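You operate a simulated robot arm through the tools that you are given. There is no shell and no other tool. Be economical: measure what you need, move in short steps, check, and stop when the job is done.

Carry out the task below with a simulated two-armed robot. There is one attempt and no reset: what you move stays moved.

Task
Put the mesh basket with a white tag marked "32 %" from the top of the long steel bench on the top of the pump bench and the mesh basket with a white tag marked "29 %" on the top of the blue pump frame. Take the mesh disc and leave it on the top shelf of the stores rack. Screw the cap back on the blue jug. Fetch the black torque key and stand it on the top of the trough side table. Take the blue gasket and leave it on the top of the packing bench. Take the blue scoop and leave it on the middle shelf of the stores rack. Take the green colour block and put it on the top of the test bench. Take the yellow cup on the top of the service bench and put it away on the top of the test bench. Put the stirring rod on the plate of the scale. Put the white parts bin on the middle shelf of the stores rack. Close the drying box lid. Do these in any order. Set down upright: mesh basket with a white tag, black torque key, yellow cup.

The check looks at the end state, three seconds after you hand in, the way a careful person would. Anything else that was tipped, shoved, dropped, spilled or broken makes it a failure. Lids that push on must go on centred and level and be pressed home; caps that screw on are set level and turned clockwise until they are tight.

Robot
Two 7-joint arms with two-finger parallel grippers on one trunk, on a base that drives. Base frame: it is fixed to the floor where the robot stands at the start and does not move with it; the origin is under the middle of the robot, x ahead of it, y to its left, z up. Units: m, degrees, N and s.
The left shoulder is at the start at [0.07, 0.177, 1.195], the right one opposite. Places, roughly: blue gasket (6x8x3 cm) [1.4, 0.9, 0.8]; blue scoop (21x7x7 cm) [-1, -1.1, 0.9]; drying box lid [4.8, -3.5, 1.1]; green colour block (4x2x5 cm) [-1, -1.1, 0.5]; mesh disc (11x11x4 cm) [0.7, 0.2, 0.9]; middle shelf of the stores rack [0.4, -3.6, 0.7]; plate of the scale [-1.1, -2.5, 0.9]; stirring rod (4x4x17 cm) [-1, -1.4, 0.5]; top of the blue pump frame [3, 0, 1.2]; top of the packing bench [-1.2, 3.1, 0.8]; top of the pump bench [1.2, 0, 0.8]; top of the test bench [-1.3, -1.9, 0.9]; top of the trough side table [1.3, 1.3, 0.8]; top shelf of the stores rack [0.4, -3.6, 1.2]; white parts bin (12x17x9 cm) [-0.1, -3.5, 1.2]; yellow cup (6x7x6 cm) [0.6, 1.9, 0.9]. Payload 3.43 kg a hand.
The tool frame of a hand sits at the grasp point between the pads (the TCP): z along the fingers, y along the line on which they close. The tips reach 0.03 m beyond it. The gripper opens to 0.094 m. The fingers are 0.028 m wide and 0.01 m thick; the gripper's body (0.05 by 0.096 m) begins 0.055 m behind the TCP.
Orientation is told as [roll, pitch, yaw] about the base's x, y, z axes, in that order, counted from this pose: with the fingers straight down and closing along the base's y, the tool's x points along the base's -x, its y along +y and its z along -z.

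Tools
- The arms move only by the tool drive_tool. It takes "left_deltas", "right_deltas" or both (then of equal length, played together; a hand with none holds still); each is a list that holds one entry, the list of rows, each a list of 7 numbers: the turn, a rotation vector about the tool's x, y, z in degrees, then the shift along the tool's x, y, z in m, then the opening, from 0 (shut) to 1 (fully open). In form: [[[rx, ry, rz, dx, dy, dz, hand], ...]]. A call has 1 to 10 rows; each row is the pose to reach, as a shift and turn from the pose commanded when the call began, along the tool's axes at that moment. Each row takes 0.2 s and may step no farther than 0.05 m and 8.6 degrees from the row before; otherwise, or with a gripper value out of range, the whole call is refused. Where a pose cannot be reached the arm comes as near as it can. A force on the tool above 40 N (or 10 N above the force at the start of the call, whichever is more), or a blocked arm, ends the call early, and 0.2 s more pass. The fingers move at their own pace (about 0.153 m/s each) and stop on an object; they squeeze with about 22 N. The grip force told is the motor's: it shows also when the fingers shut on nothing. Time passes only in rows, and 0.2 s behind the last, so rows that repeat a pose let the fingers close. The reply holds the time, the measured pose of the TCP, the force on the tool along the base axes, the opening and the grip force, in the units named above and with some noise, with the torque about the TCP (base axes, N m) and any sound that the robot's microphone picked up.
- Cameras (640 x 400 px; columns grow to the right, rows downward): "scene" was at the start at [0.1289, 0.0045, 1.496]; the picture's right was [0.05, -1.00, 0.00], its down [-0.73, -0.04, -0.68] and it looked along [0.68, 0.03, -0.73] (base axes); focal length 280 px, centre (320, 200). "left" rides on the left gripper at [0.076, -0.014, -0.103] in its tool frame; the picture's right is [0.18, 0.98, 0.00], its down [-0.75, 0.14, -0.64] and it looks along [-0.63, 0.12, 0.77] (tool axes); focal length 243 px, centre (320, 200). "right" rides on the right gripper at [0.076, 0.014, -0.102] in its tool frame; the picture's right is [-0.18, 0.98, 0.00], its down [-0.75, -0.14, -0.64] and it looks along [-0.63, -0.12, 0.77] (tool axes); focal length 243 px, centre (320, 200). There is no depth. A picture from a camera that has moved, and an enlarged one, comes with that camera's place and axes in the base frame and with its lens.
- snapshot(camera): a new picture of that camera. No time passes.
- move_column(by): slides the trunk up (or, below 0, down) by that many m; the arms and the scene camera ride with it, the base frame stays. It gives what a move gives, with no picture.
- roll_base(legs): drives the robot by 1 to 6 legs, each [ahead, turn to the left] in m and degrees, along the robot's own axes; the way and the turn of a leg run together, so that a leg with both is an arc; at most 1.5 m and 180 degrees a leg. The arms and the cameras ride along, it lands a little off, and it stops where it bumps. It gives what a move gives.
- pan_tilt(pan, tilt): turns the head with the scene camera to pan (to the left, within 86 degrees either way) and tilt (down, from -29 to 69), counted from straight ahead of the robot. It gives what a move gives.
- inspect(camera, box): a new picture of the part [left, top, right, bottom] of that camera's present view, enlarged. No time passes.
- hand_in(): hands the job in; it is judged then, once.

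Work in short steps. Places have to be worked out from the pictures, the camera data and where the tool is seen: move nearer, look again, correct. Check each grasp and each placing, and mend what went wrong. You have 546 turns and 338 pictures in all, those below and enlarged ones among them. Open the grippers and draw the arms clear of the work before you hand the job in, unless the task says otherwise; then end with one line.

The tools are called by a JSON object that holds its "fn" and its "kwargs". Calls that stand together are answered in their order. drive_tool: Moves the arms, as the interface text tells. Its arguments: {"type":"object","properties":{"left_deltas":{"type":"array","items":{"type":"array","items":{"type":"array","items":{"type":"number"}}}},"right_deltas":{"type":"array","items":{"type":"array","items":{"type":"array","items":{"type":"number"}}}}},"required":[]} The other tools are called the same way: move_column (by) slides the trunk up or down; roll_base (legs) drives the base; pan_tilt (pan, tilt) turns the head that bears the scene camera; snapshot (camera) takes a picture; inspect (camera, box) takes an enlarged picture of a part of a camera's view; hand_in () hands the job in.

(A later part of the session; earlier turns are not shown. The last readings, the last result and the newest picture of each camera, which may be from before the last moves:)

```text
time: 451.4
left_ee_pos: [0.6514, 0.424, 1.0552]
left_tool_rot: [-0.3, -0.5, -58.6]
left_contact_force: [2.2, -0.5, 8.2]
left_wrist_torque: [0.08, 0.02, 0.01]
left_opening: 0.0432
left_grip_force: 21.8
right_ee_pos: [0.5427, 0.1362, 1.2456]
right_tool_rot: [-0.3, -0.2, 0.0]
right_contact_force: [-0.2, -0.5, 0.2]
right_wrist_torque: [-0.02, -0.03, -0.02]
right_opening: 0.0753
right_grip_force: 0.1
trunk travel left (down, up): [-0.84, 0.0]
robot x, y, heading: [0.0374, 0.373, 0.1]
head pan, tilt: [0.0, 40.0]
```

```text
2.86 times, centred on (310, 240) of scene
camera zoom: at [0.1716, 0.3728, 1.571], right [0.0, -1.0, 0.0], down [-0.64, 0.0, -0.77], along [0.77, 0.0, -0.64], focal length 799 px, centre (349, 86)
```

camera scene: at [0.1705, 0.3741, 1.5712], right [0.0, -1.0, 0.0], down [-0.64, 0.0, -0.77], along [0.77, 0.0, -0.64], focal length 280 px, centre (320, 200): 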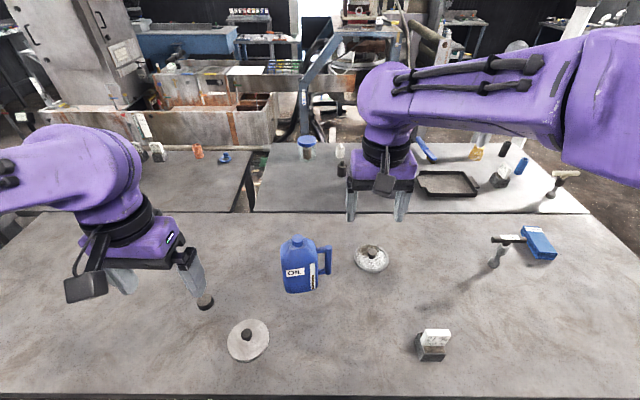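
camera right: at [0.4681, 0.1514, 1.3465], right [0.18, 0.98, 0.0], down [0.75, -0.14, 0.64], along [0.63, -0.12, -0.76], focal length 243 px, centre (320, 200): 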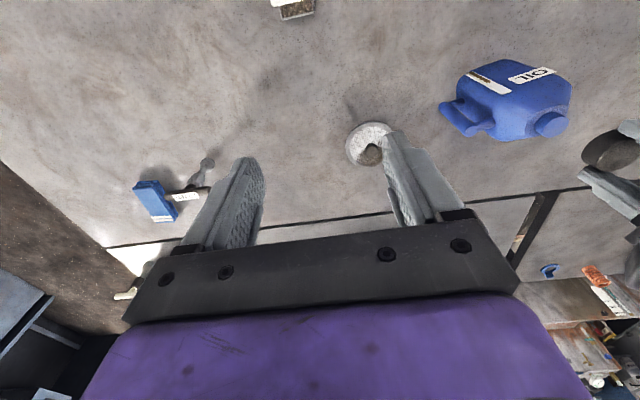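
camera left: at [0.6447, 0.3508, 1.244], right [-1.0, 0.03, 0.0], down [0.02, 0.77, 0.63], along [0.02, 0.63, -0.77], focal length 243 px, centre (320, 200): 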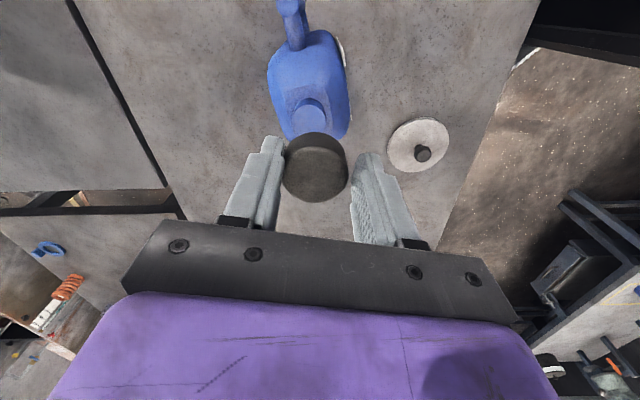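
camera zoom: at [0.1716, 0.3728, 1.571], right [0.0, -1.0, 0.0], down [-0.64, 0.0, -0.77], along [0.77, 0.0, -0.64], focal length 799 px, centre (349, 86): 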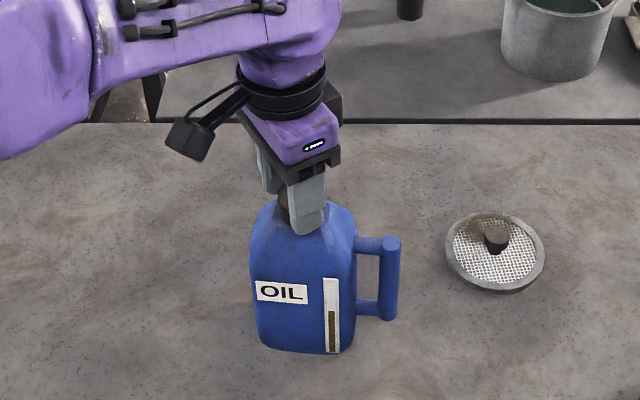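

Jug turned only slightly; the cap rotates on it. I continue another 80°.

{"fn": "drive_tool", "kwargs": {"left_deltas": [[[0, 0, 8, 0, 0, 0.001, 0], [0, 0, 16, 0, 0, 0.001, 0], [0, 0, 24, 0, 0, 0.001, 0], [0, 0, 32, 0, 0, 0.001, 0], [0, 0, 40, 0, 0, 0.001, 0], [0, 0, 48, 0, 0, 0.001, 0], [0, 0, 56, 0, 0, 0.001, 0], [0, 0, 64, 0, 0, 0.001, 0], [0, 0, 72, 0, 0, 0.001, 0], [0, 0, 80, 0, 0, 0.001, 0]]]}}

{"fn": "inspect", "kwargs": {"camera": "scene", "box": [230, 170, 390, 310]}}

```text
time: 453.6
left_ee_pos: [0.6527, 0.4251, 1.0538]
left_tool_rot: [0.3, -0.4, -138.6]
left_contact_force: [0.4, -3.3, 5.8]
left_wrist_torque: [-0.11, 0.12, 0.05]
left_opening: 0.0436
left_grip_force: 22.2
right_ee_pos: [0.5448, 0.1361, 1.2454]
right_tool_rot: [-0.4, -0.2, 0.0]
right_contact_force: [-0.2, 0.2, 0.2]
right_wrist_torque: [0.02, -0.02, -0.01]
right_opening: 0.0753
right_grip_force: 0.1
trunk travel left (down, up): [-0.84, 0.0]
robot x, y, heading: [0.0372, 0.373, 0.2]
head pan, tilt: [0.0, 40.0]
```

```text
2.86 times, centred on (310, 240) of scene
camera zoom: at [0.1721, 0.3728, 1.571], right [0.0, -1.0, 0.0], down [-0.64, 0.0, -0.77], along [0.77, 0.0, -0.64], focal length 799 px, centre (349, 86)
```

zoom: 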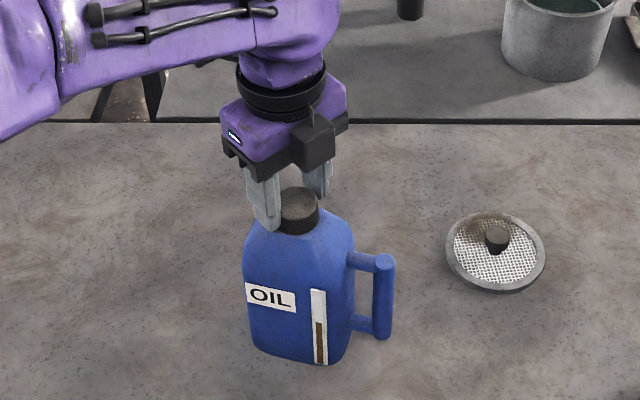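

The jug begins to turn with the cap, so I hold its handle with the right hand. First I turn the right gripper by 90° so that it closes along x.

{"fn": "drive_tool", "kwargs": {"right_deltas": [[[0, 0, -8.5, 0, 0, 0, 0.6], [0, 0, -17, 0, 0, 0, 0.6], [0, 0, -25.5, 0, 0, 0, 0.6], [0, 0, -34, 0, 0, 0, 0.6], [0, 0, -42.5, 0, 0, 0, 0.6], [0, 0, -51, 0, 0, 0, 0.6], [0, 0, -59.5, 0, 0, 0, 0.6], [0, 0, -68, 0, 0, 0, 0.6], [0, 0, -76.5, 0, 0, 0, 0.6], [0, 0, -85, 0, 0, 0, 0.6]]]}}

{"fn": "drive_tool", "kwargs": {"right_deltas": [[[0, -7, 0, 0, 0, 0, 0.6], [0, -14, 0, 0, 0, 0, 0.6], [0, -21, 0, 0, 0, 0, 0.6], [0, -28, 0, 0, 0, 0, 0.6], [0, -35, 0, 0, 0, 0, 0.6]]]}}

{"fn": "snapshot", "kwargs": {"camera": "right"}}

{"fn": "snapshot", "kwargs": {"camera": "scene"}}

```text
time: 455.8
left_ee_pos: [0.6538, 0.4258, 1.054]
left_tool_rot: [0.4, -0.4, -138.4]
left_contact_force: [-0.5, -2.6, 3.3]
left_wrist_torque: [-0.12, -0.04, 0.01]
left_opening: 0.0434
left_grip_force: 21.9
right_ee_pos: [0.5438, 0.1357, 1.2452]
right_tool_rot: [-0.2, 0.2, 85.2]
right_contact_force: [-0.5, 0.0, -0.1]
right_wrist_torque: [0.0, 0.0, -0.02]
right_opening: 0.0564
right_grip_force: 0.0
trunk travel left (down, up): [-0.84, 0.0]
robot x, y, heading: [0.0393, 0.3734, 0.2]
head pan, tilt: [0.0, 40.0]
```

```text
time: 457.0
left_ee_pos: [0.6515, 0.4251, 1.0538]
left_tool_rot: [0.4, -0.3, -138.3]
left_contact_force: [-0.7, 0.8, 2.7]
left_wrist_torque: [-0.03, -0.01, -0.01]
left_opening: 0.0436
left_grip_force: 22.4
right_ee_pos: [0.5442, 0.1358, 1.2443]
right_tool_rot: [-0.3, -34.9, 85.3]
right_contact_force: [0.1, 0.3, -0.1]
right_wrist_torque: [0.03, -0.01, -0.02]
right_opening: 0.0564
right_grip_force: 0.0
trunk travel left (down, up): [-0.84, 0.0]
robot x, y, heading: [0.0374, 0.3754, 0.4]
head pan, tilt: [0.0, 40.0]
```

```text
174 pictures are left
camera right: at [0.5195, 0.0172, 1.2849], right [-0.97, 0.24, 0.1], down [0.16, 0.24, 0.96], along [0.2, 0.94, -0.27], focal length 243 px, centre (320, 200)
```

right: 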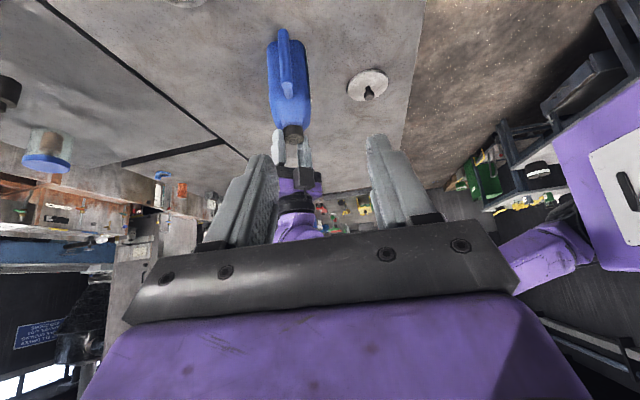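

```text
173 pictures are left
camera scene: at [0.1722, 0.3724, 1.571], right [0.0, -1.0, 0.0], down [-0.64, 0.0, -0.77], along [0.77, 0.0, -0.64], focal length 280 px, centre (320, 200)
```

scene: 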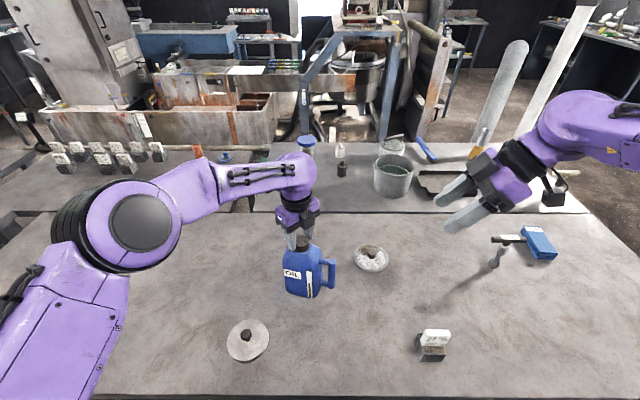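

Handle bar: (0.623,0.344), z 0.89–1.0. I move the right hand to a pre-grasp point beside it.

{"fn": "drive_tool", "kwargs": {"right_deltas": [[[0, 0, 0, -0.002, -0.01, 0.039, 0.6], [0, 0, 0, -0.0045, -0.02, 0.078, 0.6], [0, 0, 0, -0.007, -0.029, 0.117, 0.6], [0, 0, 0, -0.009, -0.039, 0.156, 0.6], [0, 0, 0, -0.0113, -0.049, 0.195, 0.6], [0, 0, 0, -0.0136, -0.0585, 0.234, 0.6]]]}}

{"fn": "snapshot", "kwargs": {"camera": "right"}}

{"fn": "inspect", "kwargs": {"camera": "scene", "box": [230, 180, 410, 310]}}

```text
time: 458.4
left_ee_pos: [0.6533, 0.4264, 1.0544]
left_tool_rot: [0.5, -0.5, -138.4]
left_contact_force: [-2.0, -1.0, 1.9]
left_wrist_torque: [-0.06, 0.1, 0.01]
left_opening: 0.0433
left_grip_force: 22.3
right_ee_pos: [0.6178, 0.277, 1.0603]
right_tool_rot: [-0.3, -34.7, 85.2]
right_contact_force: [-0.1, -0.6, 0.2]
right_wrist_torque: [-0.03, 0.0, 0.01]
right_opening: 0.0561
right_grip_force: 0.1
trunk travel left (down, up): [-0.84, 0.0]
robot x, y, heading: [0.0398, 0.3728, 0.3]
head pan, tilt: [0.0, 40.0]
```

```text
172 pictures are left
camera right: at [0.5928, 0.1578, 1.1009], right [-0.97, 0.24, 0.1], down [0.16, 0.24, 0.96], along [0.2, 0.94, -0.27], focal length 243 px, centre (320, 200)
```

right: 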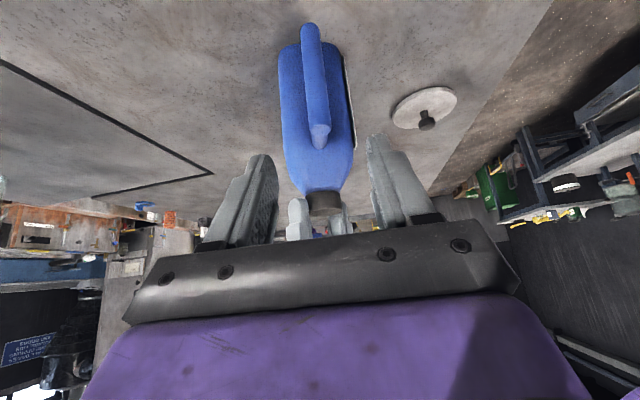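

```text
3.08 times, centred on (320, 245) of scene
camera zoom: at [0.173, 0.3741, 1.571], right [0.0, -1.0, 0.0], down [-0.64, 0.0, -0.77], along [0.77, 0.0, -0.64], focal length 861 px, centre (320, 62)
```

zoom: 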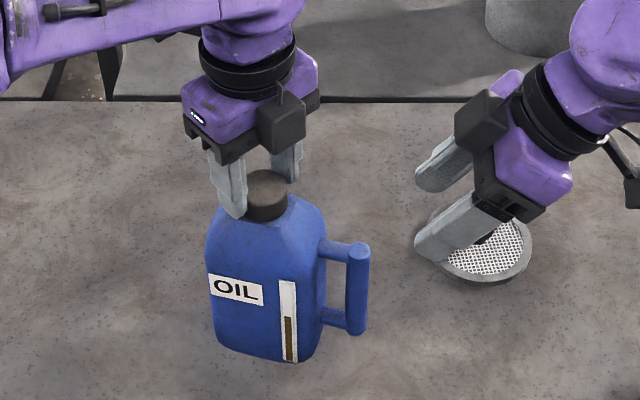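

Aligned. I advance 11 cm along the tool axis and close on the handle bar.

{"fn": "drive_tool", "kwargs": {"right_deltas": [[[0, 0, 0, 0, 0, 0.03, 0.6], [0, 0, 0, 0, 0, 0.06, 0.6], [0, 0, 0, 0, 0, 0.09, 0.6], [0, 0, 0, 0, 0, 0.112, 0.6]]]}}

{"fn": "inspect", "kwargs": {"camera": "scene", "box": [230, 180, 410, 310]}}

{"fn": "snapshot", "kwargs": {"camera": "right"}}

```text
time: 459.4
left_ee_pos: [0.6519, 0.4255, 1.0539]
left_tool_rot: [0.6, -0.5, -138.4]
left_contact_force: [-1.6, -0.9, 2.2]
left_wrist_torque: [-0.06, -0.03, -0.01]
left_opening: 0.0435
left_grip_force: 22.0
right_ee_pos: [0.6219, 0.3398, 0.9693]
right_tool_rot: [-0.3, -34.7, 85.3]
right_contact_force: [0.3, 0.3, -0.2]
right_wrist_torque: [0.02, -0.01, 0.06]
right_opening: 0.0562
right_grip_force: 0.1
trunk travel left (down, up): [-0.84, 0.0]
robot x, y, heading: [0.0383, 0.3731, 0.1]
head pan, tilt: [0.0, 40.0]
```

```text
3.08 times, centred on (320, 245) of scene
camera zoom: at [0.1724, 0.3739, 1.571], right [0.0, -1.0, 0.0], down [-0.64, 0.0, -0.77], along [0.77, 0.0, -0.64], focal length 861 px, centre (320, 62)
```

zoom: 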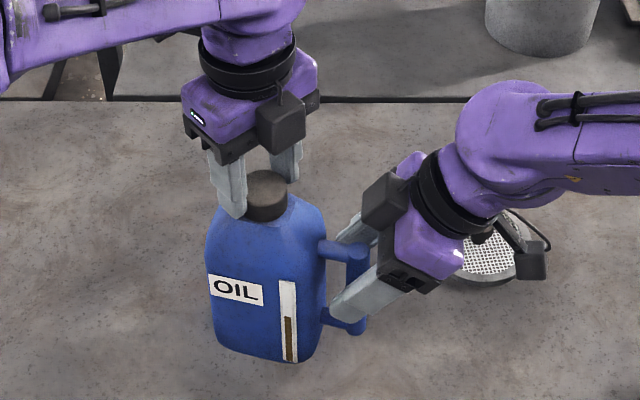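

```text
169 pictures are left
camera right: at [0.5974, 0.2213, 1.0094], right [-0.97, 0.24, 0.1], down [0.16, 0.24, 0.96], along [0.2, 0.94, -0.27], focal length 243 px, centre (320, 200)
```

right: 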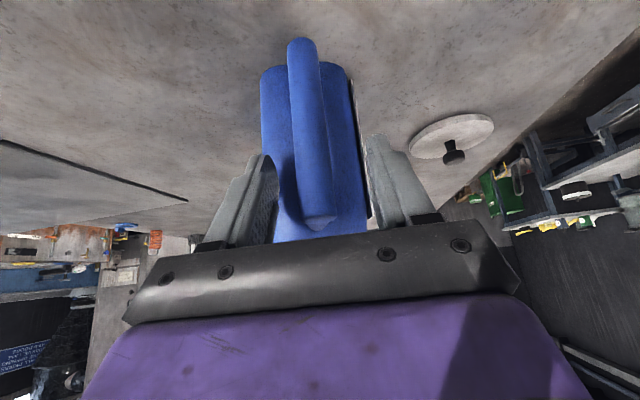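

Handle bar is between the fingers. I close the right gripper on it.

{"fn": "drive_tool", "kwargs": {"right_deltas": [[[0, 0, 0, 0, 0, 0, 0], [0, 0, 0, 0, 0, 0, 0], [0, 0, 0, 0, 0, 0, 0], [0, 0, 0, 0, 0, 0, 0]]]}}

{"fn": "drive_tool", "kwargs": {"left_deltas": [[[0, 0, 6, 0, 0, 0.0005, 0], [0, 0, 12, 0, 0, 0.0005, 0], [0, 0, 18, 0, 0, 0.001, 0], [0, 0, 24, 0, 0, 0.001, 0], [0, 0, 24, 0, 0, 0.001, 0]]]}}

{"fn": "inspect", "kwargs": {"camera": "scene", "box": [230, 180, 410, 310]}}

```text
time: 460.4
left_ee_pos: [0.6521, 0.4259, 1.0532]
left_tool_rot: [0.5, -0.4, -138.4]
left_contact_force: [-2.5, -2.1, 2.7]
left_wrist_torque: [-0.08, 0.02, -0.01]
left_opening: 0.0434
left_grip_force: 22.2
right_ee_pos: [0.6212, 0.3395, 0.9691]
right_tool_rot: [-0.3, -34.6, 85.3]
right_contact_force: [1.7, 2.6, -0.6]
right_wrist_torque: [-0.02, 0.04, -0.03]
right_opening: 0.022
right_grip_force: 21.9
trunk travel left (down, up): [-0.84, 0.0]
robot x, y, heading: [0.0383, 0.3739, 0.2]
head pan, tilt: [0.0, 40.0]
```

```text
time: 461.6
left_ee_pos: [0.6534, 0.4236, 1.054]
left_tool_rot: [0.6, -0.1, -162.6]
left_contact_force: [0.6, -24.8, 8.6]
left_wrist_torque: [-0.8, -0.17, 0.21]
left_opening: 0.0432
left_grip_force: 22.0
right_ee_pos: [0.6222, 0.3409, 0.9698]
right_tool_rot: [-0.2, -34.9, 85.2]
right_contact_force: [4.3, 22.8, 0.5]
right_wrist_torque: [-0.64, 0.1, 0.02]
right_opening: 0.0222
right_grip_force: 22.1
trunk travel left (down, up): [-0.84, 0.0]
robot x, y, heading: [0.0384, 0.3722, 0.2]
head pan, tilt: [0.0, 40.0]
```

```text
3.08 times, centred on (320, 245) of scene
camera zoom: at [0.1725, 0.3731, 1.571], right [0.0, -1.0, 0.0], down [-0.64, 0.0, -0.77], along [0.77, 0.0, -0.64], focal length 861 px, centre (320, 62)
```

zoom: 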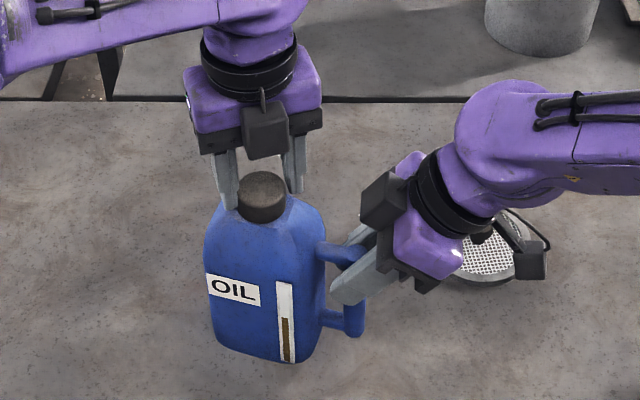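

Sideways force built up from eccentric grip. I release the cap, turn the left hand back counter-clockwise, and re-grip it centred.

{"fn": "drive_tool", "kwargs": {"left_deltas": [[[0, 0, 0, 0, 0, -0.001, 0.8], [0, 0, 0, 0, 0, -0.001, 0.8], [0, 0, -8, 0, 0, -0.001, 0.8], [0, 0, -16, 0, 0, -0.001, 0.8], [0, 0, -24, 0, 0, -0.001, 0.8], [0, 0, -32, 0, 0, -0.001, 0.8], [0, 0, -40, 0, 0, -0.001, 0.8], [0, 0, -48, 0, 0, -0.001, 0.8], [0, 0, -56, 0, 0, -0.001, 0.8], [0, 0, -64, 0, 0, -0.001, 0.8]]]}}

{"fn": "drive_tool", "kwargs": {"left_deltas": [[[0, 0, -8, 0, 0, 0, 0.8], [0, 0, -16, 0, 0, 0, 0.8], [0, 0, -24, 0, 0, 0, 0.8], [0, 0, -32, 0, 0, 0, 0.8], [0, 0, -40, 0, 0, 0, 0.8], [0, 0, -48, 0, 0, 0, 0.8], [0, 0, -56, 0, 0, 0, 0.8], [0, 0, -64, 0, 0, 0, 0.8], [0, 0, -72, 0, 0, 0, 0.8], [0, 0, -80, 0, 0, 0, 0.8]]]}}

{"fn": "inspect", "kwargs": {"camera": "left", "box": [240, 110, 400, 230]}}

{"fn": "inspect", "kwargs": {"camera": "scene", "box": [250, 190, 370, 280]}}

```text
time: 463.8
left_ee_pos: [0.6532, 0.4261, 1.0544]
left_tool_rot: [0.0, -0.6, -98.4]
left_contact_force: [-0.5, 0.5, 0.2]
left_wrist_torque: [0.01, 0.02, 0.01]
left_opening: 0.0751
left_grip_force: 0.1
right_ee_pos: [0.6217, 0.3382, 0.969]
right_tool_rot: [-0.3, -34.8, 85.3]
right_contact_force: [2.8, -2.5, 6.5]
right_wrist_torque: [0.08, 0.02, -0.07]
right_opening: 0.0216
right_grip_force: 22.5
trunk travel left (down, up): [-0.84, 0.0]
robot x, y, heading: [0.0373, 0.3723, 0.0]
head pan, tilt: [0.0, 40.0]
```

```text
time: 466.0
left_ee_pos: [0.6528, 0.4245, 1.0541]
left_tool_rot: [-0.6, -0.1, -18.3]
left_contact_force: [0.2, -0.4, -0.2]
left_wrist_torque: [0.01, 0.03, -0.01]
left_opening: 0.0756
left_grip_force: 0.0
right_ee_pos: [0.6211, 0.3398, 0.9709]
right_tool_rot: [-0.3, -34.7, 85.1]
right_contact_force: [2.0, -1.6, 7.7]
right_wrist_torque: [0.05, -0.03, -0.06]
right_opening: 0.0216
right_grip_force: 21.7
trunk travel left (down, up): [-0.84, 0.0]
robot x, y, heading: [0.0395, 0.3673, 0.2]
head pan, tilt: [0.0, 40.0]
```

```text
3.33 times, centred on (320, 170) of left
camera zoom: at [0.5756, 0.436, 1.1566], right [0.13, 0.99, -0.01], down [0.76, -0.1, 0.64], along [0.64, -0.09, -0.77], focal length 809 px, centre (320, 300)
```

zoom: 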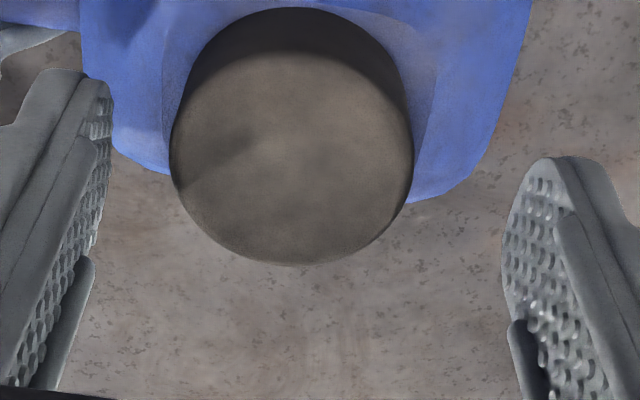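

```text
4.44 times, centred on (310, 235) of scene
camera zoom: at [0.1721, 0.3734, 1.571], right [0.0, -1.0, 0.0], down [-0.64, 0.0, -0.77], along [0.77, 0.0, -0.64], focal length 1243 px, centre (364, 44)
```

zoom: 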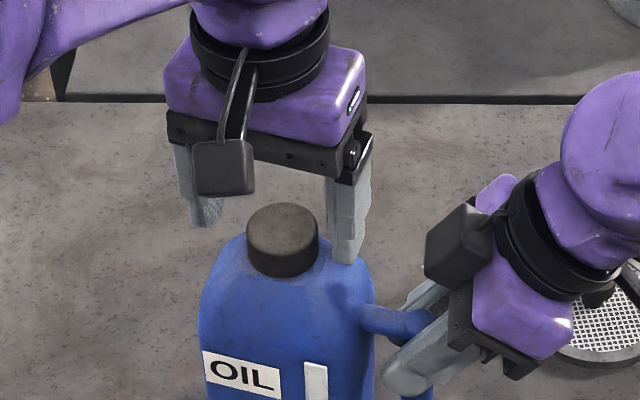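

The cap centre is now 11 mm off the tool axis (jug shifted back a bit). I centre on it and rotate further back before gripping.

{"fn": "drive_tool", "kwargs": {"left_deltas": [[[0, 0, -8, 0.006, -0.003, 0, 0.8], [0, 0, -16, 0.0114, -0.006, 0, 0.8], [0, 0, -24, 0.0114, -0.006, 0, 0.8], [0, 0, -32, 0.0114, -0.006, 0, 0.8], [0, 0, -40, 0.0114, -0.006, 0, 0.8], [0, 0, -48, 0.0114, -0.006, 0, 0.8], [0, 0, -56, 0.0114, -0.006, 0, 0.8], [0, 0, -64, 0.0114, -0.006, 0, 0.8], [0, 0, -72, 0.0114, -0.006, 0, 0.8], [0, 0, -80, 0.0114, -0.006, 0, 0.8]]]}}

{"fn": "inspect", "kwargs": {"camera": "left", "box": [240, 110, 400, 230]}}

```text
time: 468.2
left_ee_pos: [0.6397, 0.424, 1.053]
left_tool_rot: [-0.2, 0.6, 61.7]
left_contact_force: [0.9, 0.0, 0.3]
left_wrist_torque: [-0.01, -0.04, -0.01]
left_opening: 0.0754
left_grip_force: 0.0
right_ee_pos: [0.6211, 0.3399, 0.9694]
right_tool_rot: [-0.3, -34.8, 85.2]
right_contact_force: [0.7, 0.6, 6.2]
right_wrist_torque: [0.02, 0.04, -0.09]
right_opening: 0.0215
right_grip_force: 21.4
trunk travel left (down, up): [-0.84, 0.0]
robot x, y, heading: [0.037, 0.3727, 0.2]
head pan, tilt: [0.0, 40.0]
```

```text
3.33 times, centred on (320, 170) of left
camera zoom: at [0.6165, 0.3505, 1.1572], right [-0.95, 0.3, 0.0], down [0.23, 0.74, 0.63], along [0.2, 0.6, -0.77], focal length 809 px, centre (320, 300)
```

zoom: 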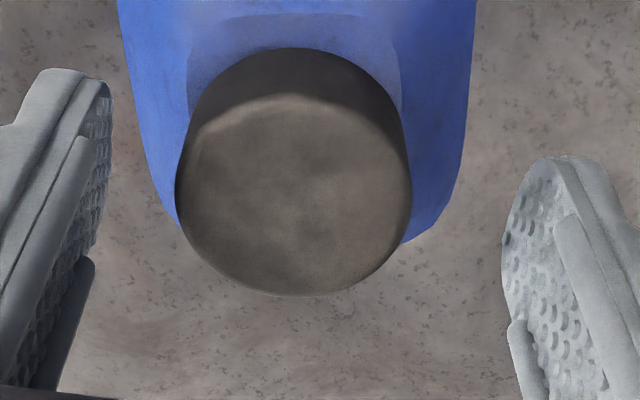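

Small residual: 4 mm, −5 mm. I correct and close on the cap.

{"fn": "drive_tool", "kwargs": {"left_deltas": [[[0, 0, 0, 0.004, -0.005, 0, 0.8], [0, 0, 0, 0.004, -0.005, 0, 0.4], [0, 0, 0, 0.004, -0.005, 0, 0], [0, 0, 0, 0.004, -0.005, 0, 0], [0, 0, 0, 0.004, -0.005, 0, 0], [0, 0, 0, 0.004, -0.005, 0, 0]]]}}

{"fn": "drive_tool", "kwargs": {"left_deltas": [[[0, 0, 7, 0, 0, 0, 0], [0, 0, 14, 0, 0, 0, 0], [0, 0, 21, 0, 0, 0, 0], [0, 0, 28, 0, 0, 0, 0], [0, 0, 35, 0, 0, 0, 0], [0, 0, 42, 0, 0, 0, 0]]]}}

{"fn": "inspect", "kwargs": {"camera": "scene", "box": [230, 180, 410, 310]}}

```text
time: 469.6
left_ee_pos: [0.6415, 0.4187, 1.0549]
left_tool_rot: [-0.2, 0.5, 61.6]
left_contact_force: [-4.5, 5.3, 1.5]
left_wrist_torque: [0.25, 0.24, 0.05]
left_opening: 0.0436
left_grip_force: 21.8
right_ee_pos: [0.6216, 0.3396, 0.9688]
right_tool_rot: [-0.3, -34.6, 85.1]
right_contact_force: [3.4, -3.0, 3.4]
right_wrist_torque: [0.29, -0.08, -0.33]
right_opening: 0.0217
right_grip_force: 22.4
trunk travel left (down, up): [-0.84, 0.0]
robot x, y, heading: [0.0373, 0.3743, -0.1]
head pan, tilt: [0.0, 40.0]
```

```text
time: 471.0
left_ee_pos: [0.6433, 0.4188, 1.0548]
left_tool_rot: [-0.5, 0.1, 19.4]
left_contact_force: [-0.1, 15.0, 0.3]
left_wrist_torque: [0.71, 0.12, 0.08]
left_opening: 0.0437
left_grip_force: 22.3
right_ee_pos: [0.6218, 0.3377, 0.9685]
right_tool_rot: [-0.3, -34.6, 85.2]
right_contact_force: [-2.0, -13.5, 4.1]
right_wrist_torque: [0.4, -0.09, -0.26]
right_opening: 0.0218
right_grip_force: 22.7
trunk travel left (down, up): [-0.84, 0.0]
robot x, y, heading: [0.0401, 0.3716, 0.1]
head pan, tilt: [0.0, 40.0]
```

```text
3.08 times, centred on (320, 245) of scene
camera zoom: at [0.1717, 0.374, 1.571], right [0.0, -1.0, 0.0], down [-0.64, 0.0, -0.77], along [0.77, 0.0, -0.64], focal length 861 px, centre (320, 62)
```

zoom: 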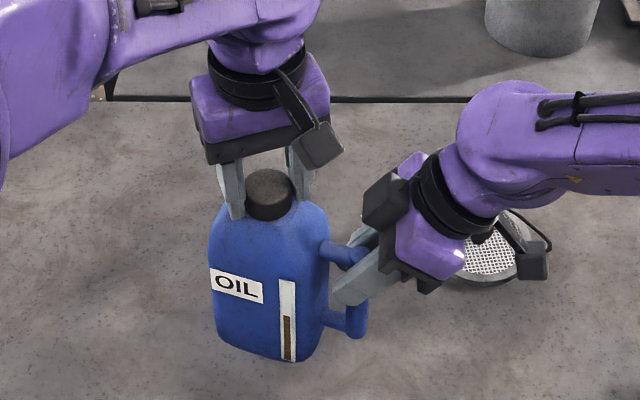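

Cap turns with little torque; I relieve the sideways load by shifting 3 mm and continue clockwise.

{"fn": "drive_tool", "kwargs": {"left_deltas": [[[0, 0, 7, 0, 0.003, 0, 0], [0, 0, 14, 0, 0.003, 0, 0], [0, 0, 21, 0, 0.003, 0, 0], [0, 0, 28, 0.001, 0.003, 0, 0], [0, 0, 35, 0.001, 0.003, 0, 0], [0, 0, 42, 0.001, 0.003, 0, 0]]]}}

{"fn": "drive_tool", "kwargs": {"left_deltas": [[[0, 0, 7, 0, 0, 0, 0], [0, 0, 14, 0, 0, 0, 0], [0, 0, 21, 0, 0, 0, 0], [0, 0, 28, 0, 0, 0, 0], [0, 0, 35, 0, 0, 0, 0], [0, 0, 42, 0, 0, 0, 0]]]}}

{"fn": "inspect", "kwargs": {"camera": "scene", "box": [230, 180, 410, 310]}}

```text
time: 472.4
left_ee_pos: [0.6409, 0.4217, 1.0549]
left_tool_rot: [-0.5, -0.3, -22.5]
left_contact_force: [4.8, 13.5, 1.1]
left_wrist_torque: [0.6, -0.03, 0.59]
left_opening: 0.0445
left_grip_force: 22.0
right_ee_pos: [0.6213, 0.3396, 0.9677]
right_tool_rot: [-0.3, -34.7, 85.2]
right_contact_force: [-7.6, -13.6, 2.5]
right_wrist_torque: [0.4, 0.08, -0.32]
right_opening: 0.022
right_grip_force: 22.0
trunk travel left (down, up): [-0.84, 0.0]
robot x, y, heading: [0.0367, 0.3722, 0.3]
head pan, tilt: [0.0, 40.0]
```

```text
time: 473.8
left_ee_pos: [0.6406, 0.4221, 1.0553]
left_tool_rot: [0.1, -0.4, -64.5]
left_contact_force: [10.7, 29.7, 12.8]
left_wrist_torque: [0.98, -0.39, 0.83]
left_opening: 0.0393
left_grip_force: 21.8
right_ee_pos: [0.6211, 0.3359, 0.9671]
right_tool_rot: [-0.2, -34.6, 85.1]
right_contact_force: [-10.3, -35.0, -5.0]
right_wrist_torque: [0.45, 0.11, -0.46]
right_opening: 0.0223
right_grip_force: 22.1
trunk travel left (down, up): [-0.84, 0.0]
robot x, y, heading: [0.0392, 0.3724, 0.1]
head pan, tilt: [0.0, 40.0]
```

```text
3.08 times, centred on (320, 245) of scene
camera zoom: at [0.1717, 0.3725, 1.5711], right [0.0, -1.0, 0.0], down [-0.64, 0.0, -0.77], along [0.77, 0.0, -0.64], focal length 861 px, centre (320, 62)
```

zoom: 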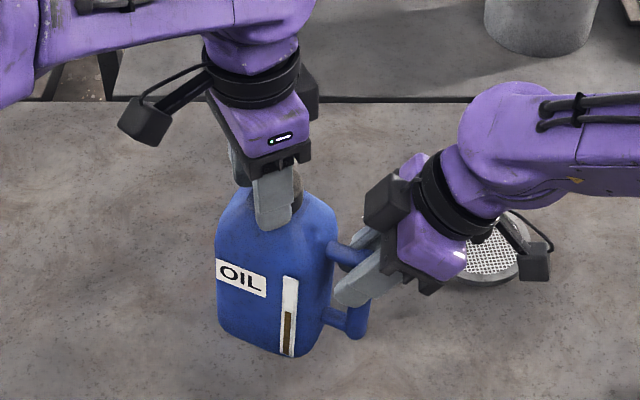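

Torque rose to 0.6–0.8 Nm and the fingers began to slip on the cap: it is tight. I release the cap, rise, and look.

{"fn": "drive_tool", "kwargs": {"left_deltas": [[[0, 0, -3, 0, 0, 0, 0.8], [0, 0, -3, 0, 0, 0, 0.8], [0, 0, -3, 0, 0, 0, 0.8], [0, 0, -3, 0, 0, -0.03, 0.8], [0, 0, -3, 0, 0, -0.07, 0.8], [0, 0, -3, 0, 0, -0.11, 0.8]]]}}

{"fn": "inspect", "kwargs": {"camera": "scene", "box": [250, 190, 370, 300]}}

{"fn": "inspect", "kwargs": {"camera": "left", "box": [240, 60, 400, 200]}}

```text
time: 475.2
left_ee_pos: [0.6402, 0.4218, 1.1654]
left_tool_rot: [-0.3, -0.5, -61.5]
left_contact_force: [-0.2, -0.3, -0.3]
left_wrist_torque: [0.01, -0.04, 0.04]
left_opening: 0.0755
left_grip_force: 0.1
right_ee_pos: [0.6234, 0.3408, 0.9702]
right_tool_rot: [-0.4, -34.7, 85.3]
right_contact_force: [2.4, 1.0, 6.9]
right_wrist_torque: [0.23, 0.14, -0.15]
right_opening: 0.0201
right_grip_force: 22.2
trunk travel left (down, up): [-0.84, 0.0]
robot x, y, heading: [0.0369, 0.3707, 0.2]
head pan, tilt: [0.0, 40.0]
```

```text
3.64 times, centred on (310, 245) of scene
camera zoom: at [0.1719, 0.3742, 1.571], right [0.0, -1.0, 0.0], down [-0.64, 0.0, -0.77], along [0.77, 0.0, -0.64], focal length 1017 px, centre (356, 36)
```

zoom: 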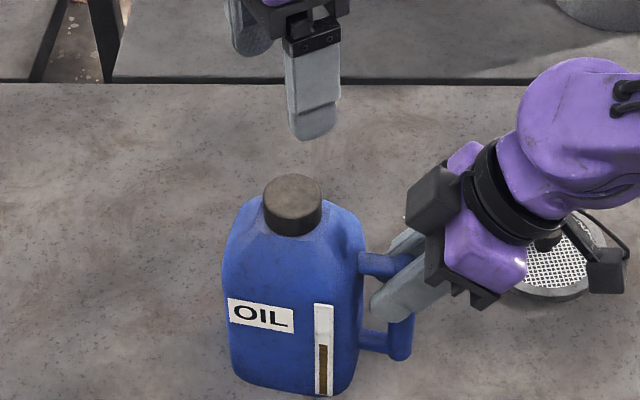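

```text
2.86 times, centred on (320, 130) of left
camera zoom: at [0.5913, 0.4824, 1.2662], right [0.77, 0.63, -0.01], down [0.48, -0.59, 0.65], along [0.41, -0.51, -0.76], focal length 693 px, centre (320, 400)
```

zoom: 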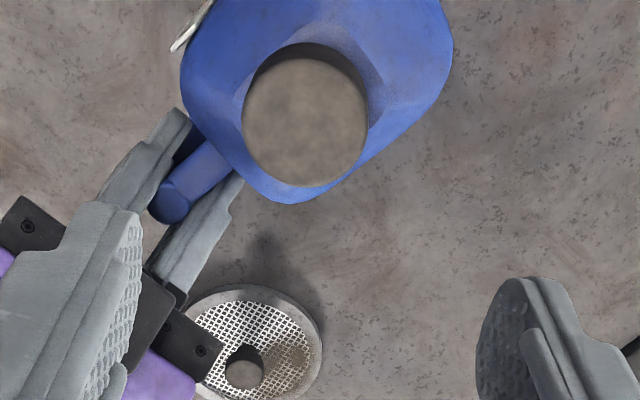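

Cap sits level and seated. I open the right gripper and withdraw.

{"fn": "drive_tool", "kwargs": {"right_deltas": [[[0, 0, 0, 0, 0, 0, 0.3], [0, 0, 0, 0, 0, 0, 0.6], [0, 0, 0, 0, 0, 0, 0.6], [0, 0, 0, 0, 0, -0.03, 0.6], [0, 0, 0, 0, 0, -0.07, 0.6], [0, 0, 0, 0, 0, -0.11, 0.6], [0, 0, 0, 0, 0, -0.15, 0.6], [0, 0, 0, 0, 0, -0.19, 0.6]]]}}

{"fn": "drive_tool", "kwargs": {"right_deltas": [[[0, 7, 0, 0, 0, 0, 0.9], [0, 14, 0, 0, 0, 0, 0.9], [0, 21, 0, 0, 0, 0, 0.9], [0, 28, 0, 0, 0, 0, 0.9], [0, 34.7, 0, 0, 0, 0, 0.9]]]}}

{"fn": "drive_tool", "kwargs": {"right_deltas": [[[0, 0, 8.5, 0, 0, 0, 0.9], [0, 0, 17, 0, 0, 0, 0.9], [0, 0, 25.5, 0, 0, 0, 0.9], [0, 0, 34, 0, 0, 0, 0.9], [0, 0, 42.5, 0, 0, 0, 0.9], [0, 0, 51, 0, 0, 0, 0.9], [0, 0, 59.5, 0, 0, 0, 0.9], [0, 0, 68, 0, 0, 0, 0.9], [0, 0, 76.5, 0, 0, 0, 0.9], [0, 0, 85, 0, 0, 0, 0.9]]], "left_deltas": [[[0, 0, -8, 0, 0, -0.01, 0.9], [0, 0, -16, 0, 0, -0.02, 0.9], [0, 0, -24, 0, 0, -0.03, 0.9], [0, 0, -32, 0, 0, -0.04, 0.9], [0, 0, -40, 0, 0, -0.04, 0.9], [0, 0, -48, 0, 0, -0.04, 0.9], [0, 0, -56, 0, 0, -0.04, 0.9], [0, 0, -61, 0, 0, -0.04, 0.9], [0, 0, -61, 0, 0, -0.04, 0.9], [0, 0, -61, 0, 0, -0.04, 0.9]]]}}

{"fn": "snapshot", "kwargs": {"camera": "scene"}}

```text
time: 477.0
left_ee_pos: [0.6401, 0.4206, 1.1642]
left_tool_rot: [-0.1, -0.5, -61.4]
left_contact_force: [0.1, 0.3, 0.0]
left_wrist_torque: [0.0, 0.03, 0.02]
left_opening: 0.0749
left_grip_force: 0.0
right_ee_pos: [0.6094, 0.2306, 1.1263]
right_tool_rot: [-0.3, -34.8, 85.3]
right_contact_force: [-1.4, -0.9, 0.3]
right_wrist_torque: [0.01, 0.01, -0.04]
right_opening: 0.0563
right_grip_force: 0.0
trunk travel left (down, up): [-0.84, 0.0]
robot x, y, heading: [0.0393, 0.3691, 0.4]
head pan, tilt: [0.0, 40.0]
```

```text
time: 478.2
left_ee_pos: [0.6413, 0.4229, 1.1635]
left_tool_rot: [-0.4, -0.7, -61.4]
left_contact_force: [-0.1, -0.3, -0.6]
left_wrist_torque: [0.0, -0.01, -0.01]
left_opening: 0.0752
left_grip_force: 0.1
right_ee_pos: [0.6113, 0.2334, 1.1244]
right_tool_rot: [-0.2, 0.2, 84.9]
right_contact_force: [0.1, 0.6, 0.4]
right_wrist_torque: [-0.05, 0.02, -0.01]
right_opening: 0.0846
right_grip_force: 0.2
trunk travel left (down, up): [-0.84, 0.0]
robot x, y, heading: [0.0393, 0.3711, 0.3]
head pan, tilt: [0.0, 40.0]
```

```text
time: 480.4
left_ee_pos: [0.6403, 0.4221, 1.2032]
left_tool_rot: [-0.7, 0.0, -0.3]
left_contact_force: [-0.4, -0.1, 0.0]
left_wrist_torque: [-0.01, -0.01, 0.01]
left_opening: 0.0846
left_grip_force: 0.1
right_ee_pos: [0.6112, 0.2317, 1.126]
right_tool_rot: [-0.1, -0.3, -0.1]
right_contact_force: [-0.5, 0.1, 0.0]
right_wrist_torque: [0.0, 0.0, 0.04]
right_opening: 0.0845
right_grip_force: 0.0
trunk travel left (down, up): [-0.84, 0.0]
robot x, y, heading: [0.0381, 0.3722, 0.6]
head pan, tilt: [0.0, 40.0]
```

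```text
160 pictures are left
camera scene: at [0.1729, 0.374, 1.5709], right [0.0, -1.0, 0.0], down [-0.64, 0.0, -0.77], along [0.77, 0.0, -0.64], focal length 280 px, centre (320, 200)
```

scene: 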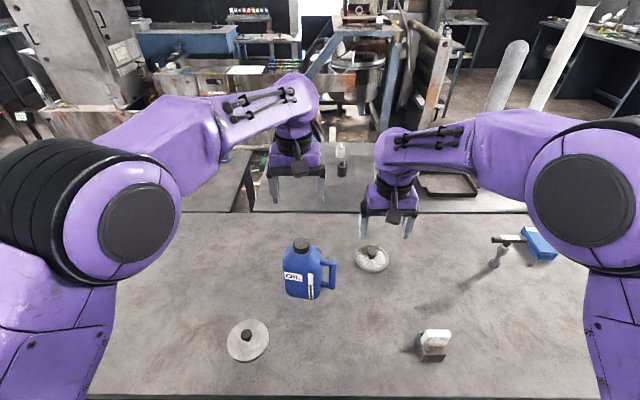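

Jug is done. Next the black torque key at about (0.685,-0.16): I shift the base to y≈0.0.

{"fn": "drive_tool", "kwargs": {"left_deltas": [[[0, 0, 0, 0.04, 0.03, 0, 0.9], [0, 0, 0, 0.08, 0.06, 0, 0.9], [0, 0, 0, 0.12, 0.09, 0, 0.9], [0, 0, 0, 0.16, 0.12, 0, 0.9], [0, 0, 0, 0.2, 0.15, 0, 0.9]]], "right_deltas": [[[0, 0, 0, 0, 0, -0.02, 0.9], [0, 0, 0, 0.0, -0.03, -0.04, 0.9], [0, 0, 0, 0.03, -0.05, -0.06, 0.9], [0, 0, 0, 0.06, -0.07, -0.08, 0.9], [0, 0, 0, 0.09, -0.07, -0.08, 0.9]]]}}

{"fn": "roll_base", "kwargs": {"legs": [[-0.2, 0], [0, -90], [0.36, 0], [0, 90], [0.24, 0]]}}

{"fn": "snapshot", "kwargs": {"camera": "scene"}}

{"fn": "snapshot", "kwargs": {"camera": "right"}}

```text
time: 481.6
left_ee_pos: [0.4404, 0.5809, 1.2011]
left_tool_rot: [-0.9, -0.3, -0.4]
left_contact_force: [1.1, 1.8, -0.3]
left_wrist_torque: [-0.08, 0.0, -0.01]
left_opening: 0.0846
left_grip_force: 0.1
right_ee_pos: [0.5192, 0.1683, 1.2054]
right_tool_rot: [-0.5, -0.3, 0.2]
right_contact_force: [-0.5, 0.2, -0.1]
right_wrist_torque: [-0.06, -0.04, 0.0]
right_opening: 0.0843
right_grip_force: 0.1
trunk travel left (down, up): [-0.84, 0.0]
robot x, y, heading: [0.0368, 0.3764, 0.4]
head pan, tilt: [0.0, 40.0]
```

```text
time: 494.1
left_ee_pos: [0.4839, 0.204, 1.2041]
left_tool_rot: [-0.6, -0.1, -1.0]
left_contact_force: [0.5, 0.3, 0.2]
left_wrist_torque: [0.02, -0.02, 0.0]
left_opening: 0.0846
left_grip_force: 0.1
right_ee_pos: [0.5588, -0.21, 1.2038]
right_tool_rot: [0.0, -0.3, -0.5]
right_contact_force: [-0.2, 0.2, -0.1]
right_wrist_torque: [-0.02, -0.03, 0.01]
right_opening: 0.0846
right_grip_force: 0.2
trunk travel left (down, up): [-0.84, 0.0]
robot x, y, heading: [0.0837, 0.002, -0.5]
head pan, tilt: [0.0, 40.0]
```

```text
159 pictures are left
camera scene: at [0.2118, 0.0065, 1.5712], right [-0.01, -1.0, 0.0], down [-0.64, 0.0, -0.77], along [0.77, 0.0, -0.64], focal length 280 px, centre (320, 200)
```

scene: 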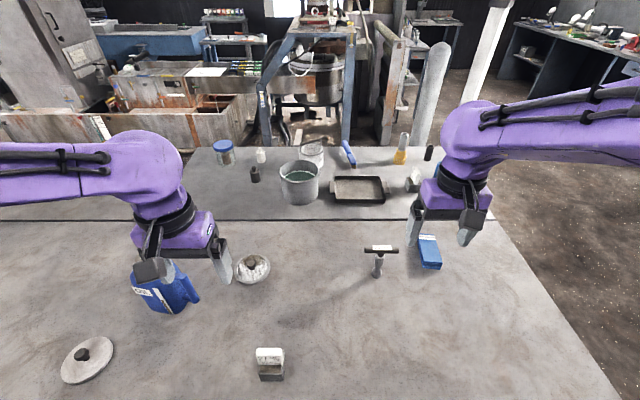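

```text
158 pictures are left
camera right: at [0.4827, -0.1942, 1.3066], right [0.19, 0.98, 0.0], down [0.75, -0.15, 0.65], along [0.63, -0.12, -0.76], focal length 243 px, centre (320, 200)
```

right: 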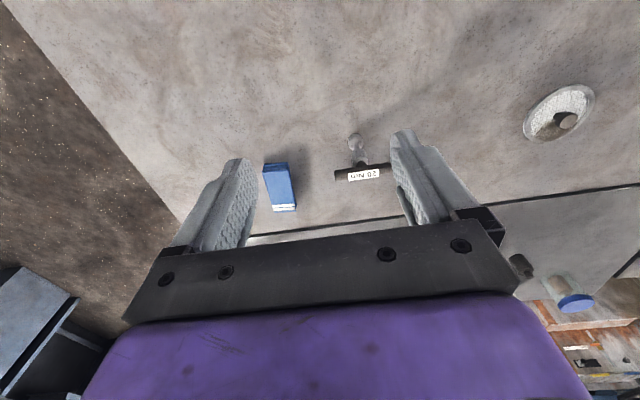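

T-bar centre at about (0.727,-0.166,0.96), lying along y. I turn the right gripper 90° while moving above it.

{"fn": "drive_tool", "kwargs": {"right_deltas": [[[0, 0, -8.5, -0.02, 0.005, 0.0, 0.7], [0, 0, -17, -0.04, 0.01, 0.0, 0.7], [0, 0, -25.5, -0.06, 0.015, 0.0, 0.7], [0, 0, -34, -0.08, 0.02, 0.02, 0.7], [0, 0, -42.5, -0.1, 0.025, 0.03, 0.7], [0, 0, -51, -0.12, 0.03, 0.05, 0.7], [0, 0, -59.5, -0.14, 0.035, 0.07, 0.7], [0, 0, -68, -0.155, 0.04, 0.09, 0.7], [0, 0, -76.5, -0.165, 0.044, 0.11, 0.7], [0, 0, -85, -0.167, 0.044, 0.13, 0.7]]]}}

{"fn": "snapshot", "kwargs": {"camera": "right"}}

{"fn": "inspect", "kwargs": {"camera": "scene", "box": [310, 170, 460, 300]}}

```text
time: 496.3
left_ee_pos: [0.4868, 0.2038, 1.2019]
left_tool_rot: [-0.6, 0.0, -1.0]
left_contact_force: [-0.8, 0.8, 0.2]
left_wrist_torque: [0.0, -0.01, -0.01]
left_opening: 0.0847
left_grip_force: 0.1
right_ee_pos: [0.7307, -0.1684, 1.0739]
right_tool_rot: [-0.1, 0.0, 84.6]
right_contact_force: [-0.6, -0.4, -0.8]
right_wrist_torque: [-0.03, 0.0, -0.01]
right_opening: 0.0659
right_grip_force: 0.0
trunk travel left (down, up): [-0.84, 0.0]
robot x, y, heading: [0.0799, 0.0035, -0.3]
head pan, tilt: [0.0, 40.0]
```

```text
157 pictures are left
camera right: at [0.7082, -0.242, 1.1762], right [-0.96, 0.28, 0.0], down [0.21, 0.74, 0.64], along [0.18, 0.62, -0.77], focal length 243 px, centre (320, 200)
```

right: 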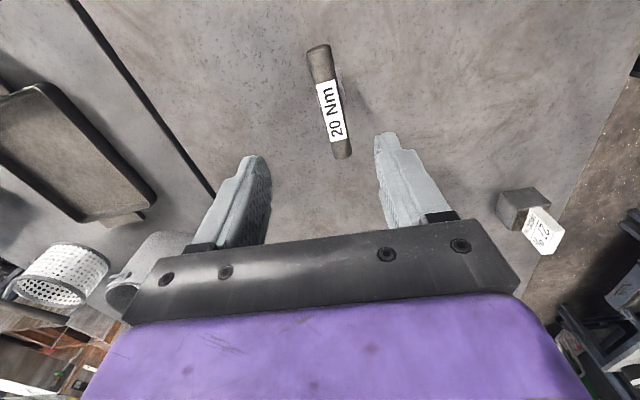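

```text
3.08 times, centred on (385, 235) of scene
camera zoom: at [0.2151, 0.006, 1.5709], right [-0.01, -1.0, 0.0], down [-0.64, 0.0, -0.77], along [0.77, 0.0, -0.64], focal length 861 px, centre (120, 92)
```

zoom: 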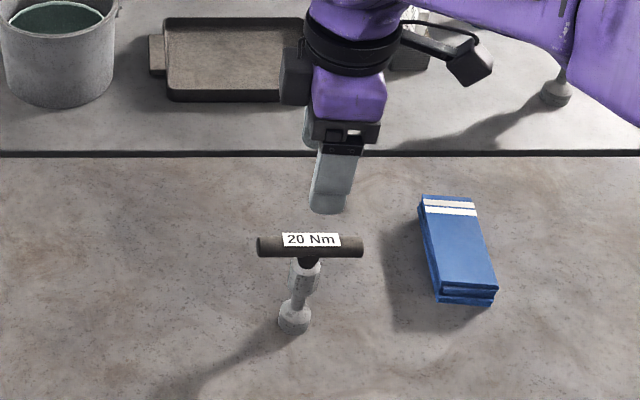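

Bar centre (0.72,-0.173). I correct, descend to z≈0.95 and close.

{"fn": "drive_tool", "kwargs": {"right_deltas": [[[0, 0, 0, 0.005, 0.0106, 0.03, 0.6], [0, 0, 0, 0.005, 0.0106, 0.06, 0.6], [0, 0, 0, 0.005, 0.0106, 0.09, 0.6], [0, 0, 0, 0.005, 0.0106, 0.124, 0.6], [0, 0, 0, 0.005, 0.0106, 0.124, 0.3], [0, 0, 0, 0.005, 0.0106, 0.124, 0], [0, 0, 0, 0.005, 0.0106, 0.124, 0], [0, 0, 0, 0.005, 0.0106, 0.124, 0]]]}}

{"fn": "snapshot", "kwargs": {"camera": "right"}}

{"fn": "inspect", "kwargs": {"camera": "scene", "box": [310, 170, 460, 300]}}

```text
time: 498.1
left_ee_pos: [0.4871, 0.2033, 1.2021]
left_tool_rot: [-0.6, 0.0, -1.0]
left_contact_force: [-0.2, 0.2, 0.4]
left_wrist_torque: [0.0, 0.01, -0.01]
left_opening: 0.0846
left_grip_force: 0.0
right_ee_pos: [0.7179, -0.1718, 0.9502]
right_tool_rot: [-0.2, 0.1, 84.4]
right_contact_force: [-0.9, 0.2, -0.6]
right_wrist_torque: [-0.05, -0.03, 0.0]
right_opening: 0.0254
right_grip_force: 21.8
trunk travel left (down, up): [-0.84, 0.0]
robot x, y, heading: [0.0792, 0.0063, -0.5]
head pan, tilt: [0.0, 40.0]
```

```text
155 pictures are left
camera right: at [0.6967, -0.2456, 1.0524], right [-0.96, 0.28, 0.0], down [0.21, 0.74, 0.64], along [0.18, 0.62, -0.77], focal length 243 px, centre (320, 200)
```

right: 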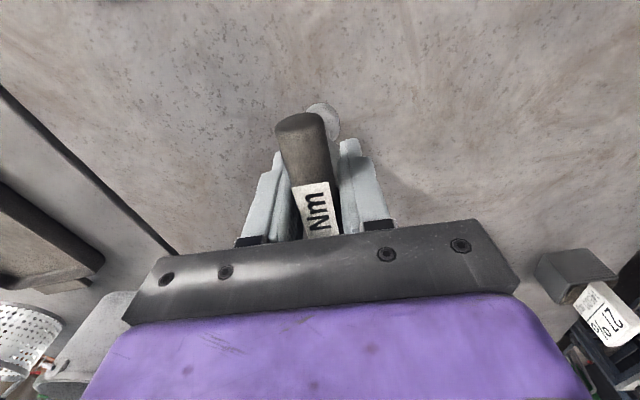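

```text
3.08 times, centred on (385, 235) of scene
camera zoom: at [0.2145, 0.0063, 1.5709], right [-0.01, -1.0, 0.0], down [-0.64, 0.0, -0.77], along [0.77, 0.0, -0.64], focal length 861 px, centre (120, 92)
```

zoom: 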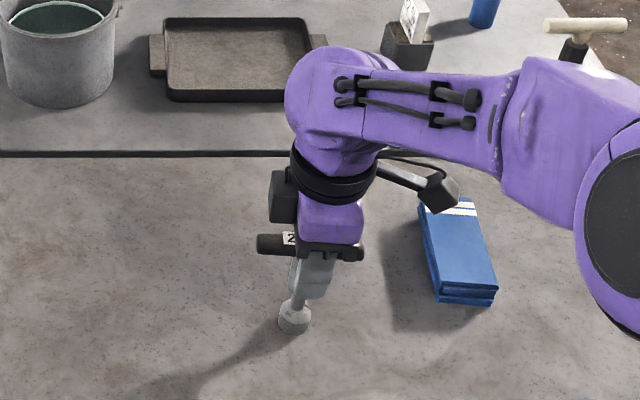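

Gripped. I lift and check that it hangs upright.

{"fn": "drive_tool", "kwargs": {"right_deltas": [[[0, 0, 0, 0, 0, -0.008, 0], [0, 0, 0, 0, 0, -0.02, 0], [0, 0, 0, 0, 0, -0.045, 0], [0, 0, 0, 0, 0, -0.08, 0], [0, 0, 0, 0, 0, -0.12, 0], [0, 0, 0, 0, 0, -0.16, 0], [0, 0, 0, 0, 0, -0.2, 0]]]}}

{"fn": "inspect", "kwargs": {"camera": "scene", "box": [310, 120, 470, 280]}}

```text
time: 499.7
left_ee_pos: [0.4862, 0.2052, 1.2033]
left_tool_rot: [-0.5, -0.1, -1.0]
left_contact_force: [-0.3, 0.3, 0.7]
left_wrist_torque: [-0.02, 0.02, 0.01]
left_opening: 0.0844
left_grip_force: 0.0
right_ee_pos: [0.7162, -0.1708, 1.1502]
right_tool_rot: [-0.2, 0.0, 84.6]
right_contact_force: [-0.6, -0.3, -1.6]
right_wrist_torque: [-0.01, -0.02, 0.04]
right_opening: 0.0255
right_grip_force: 21.7
trunk travel left (down, up): [-0.84, 0.0]
robot x, y, heading: [0.0767, 0.0038, -0.5]
head pan, tilt: [0.0, 40.0]
```

```text
2.50 times, centred on (390, 200) of scene
camera zoom: at [0.2133, 0.0065, 1.571], right [-0.01, -1.0, 0.0], down [-0.64, 0.0, -0.77], along [0.77, 0.0, -0.64], focal length 699 px, centre (145, 200)
```

zoom: 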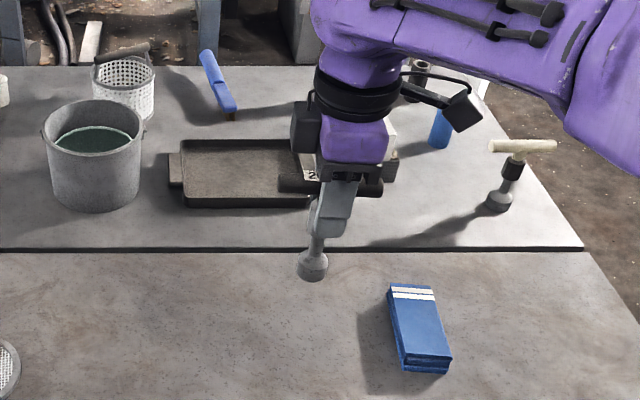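

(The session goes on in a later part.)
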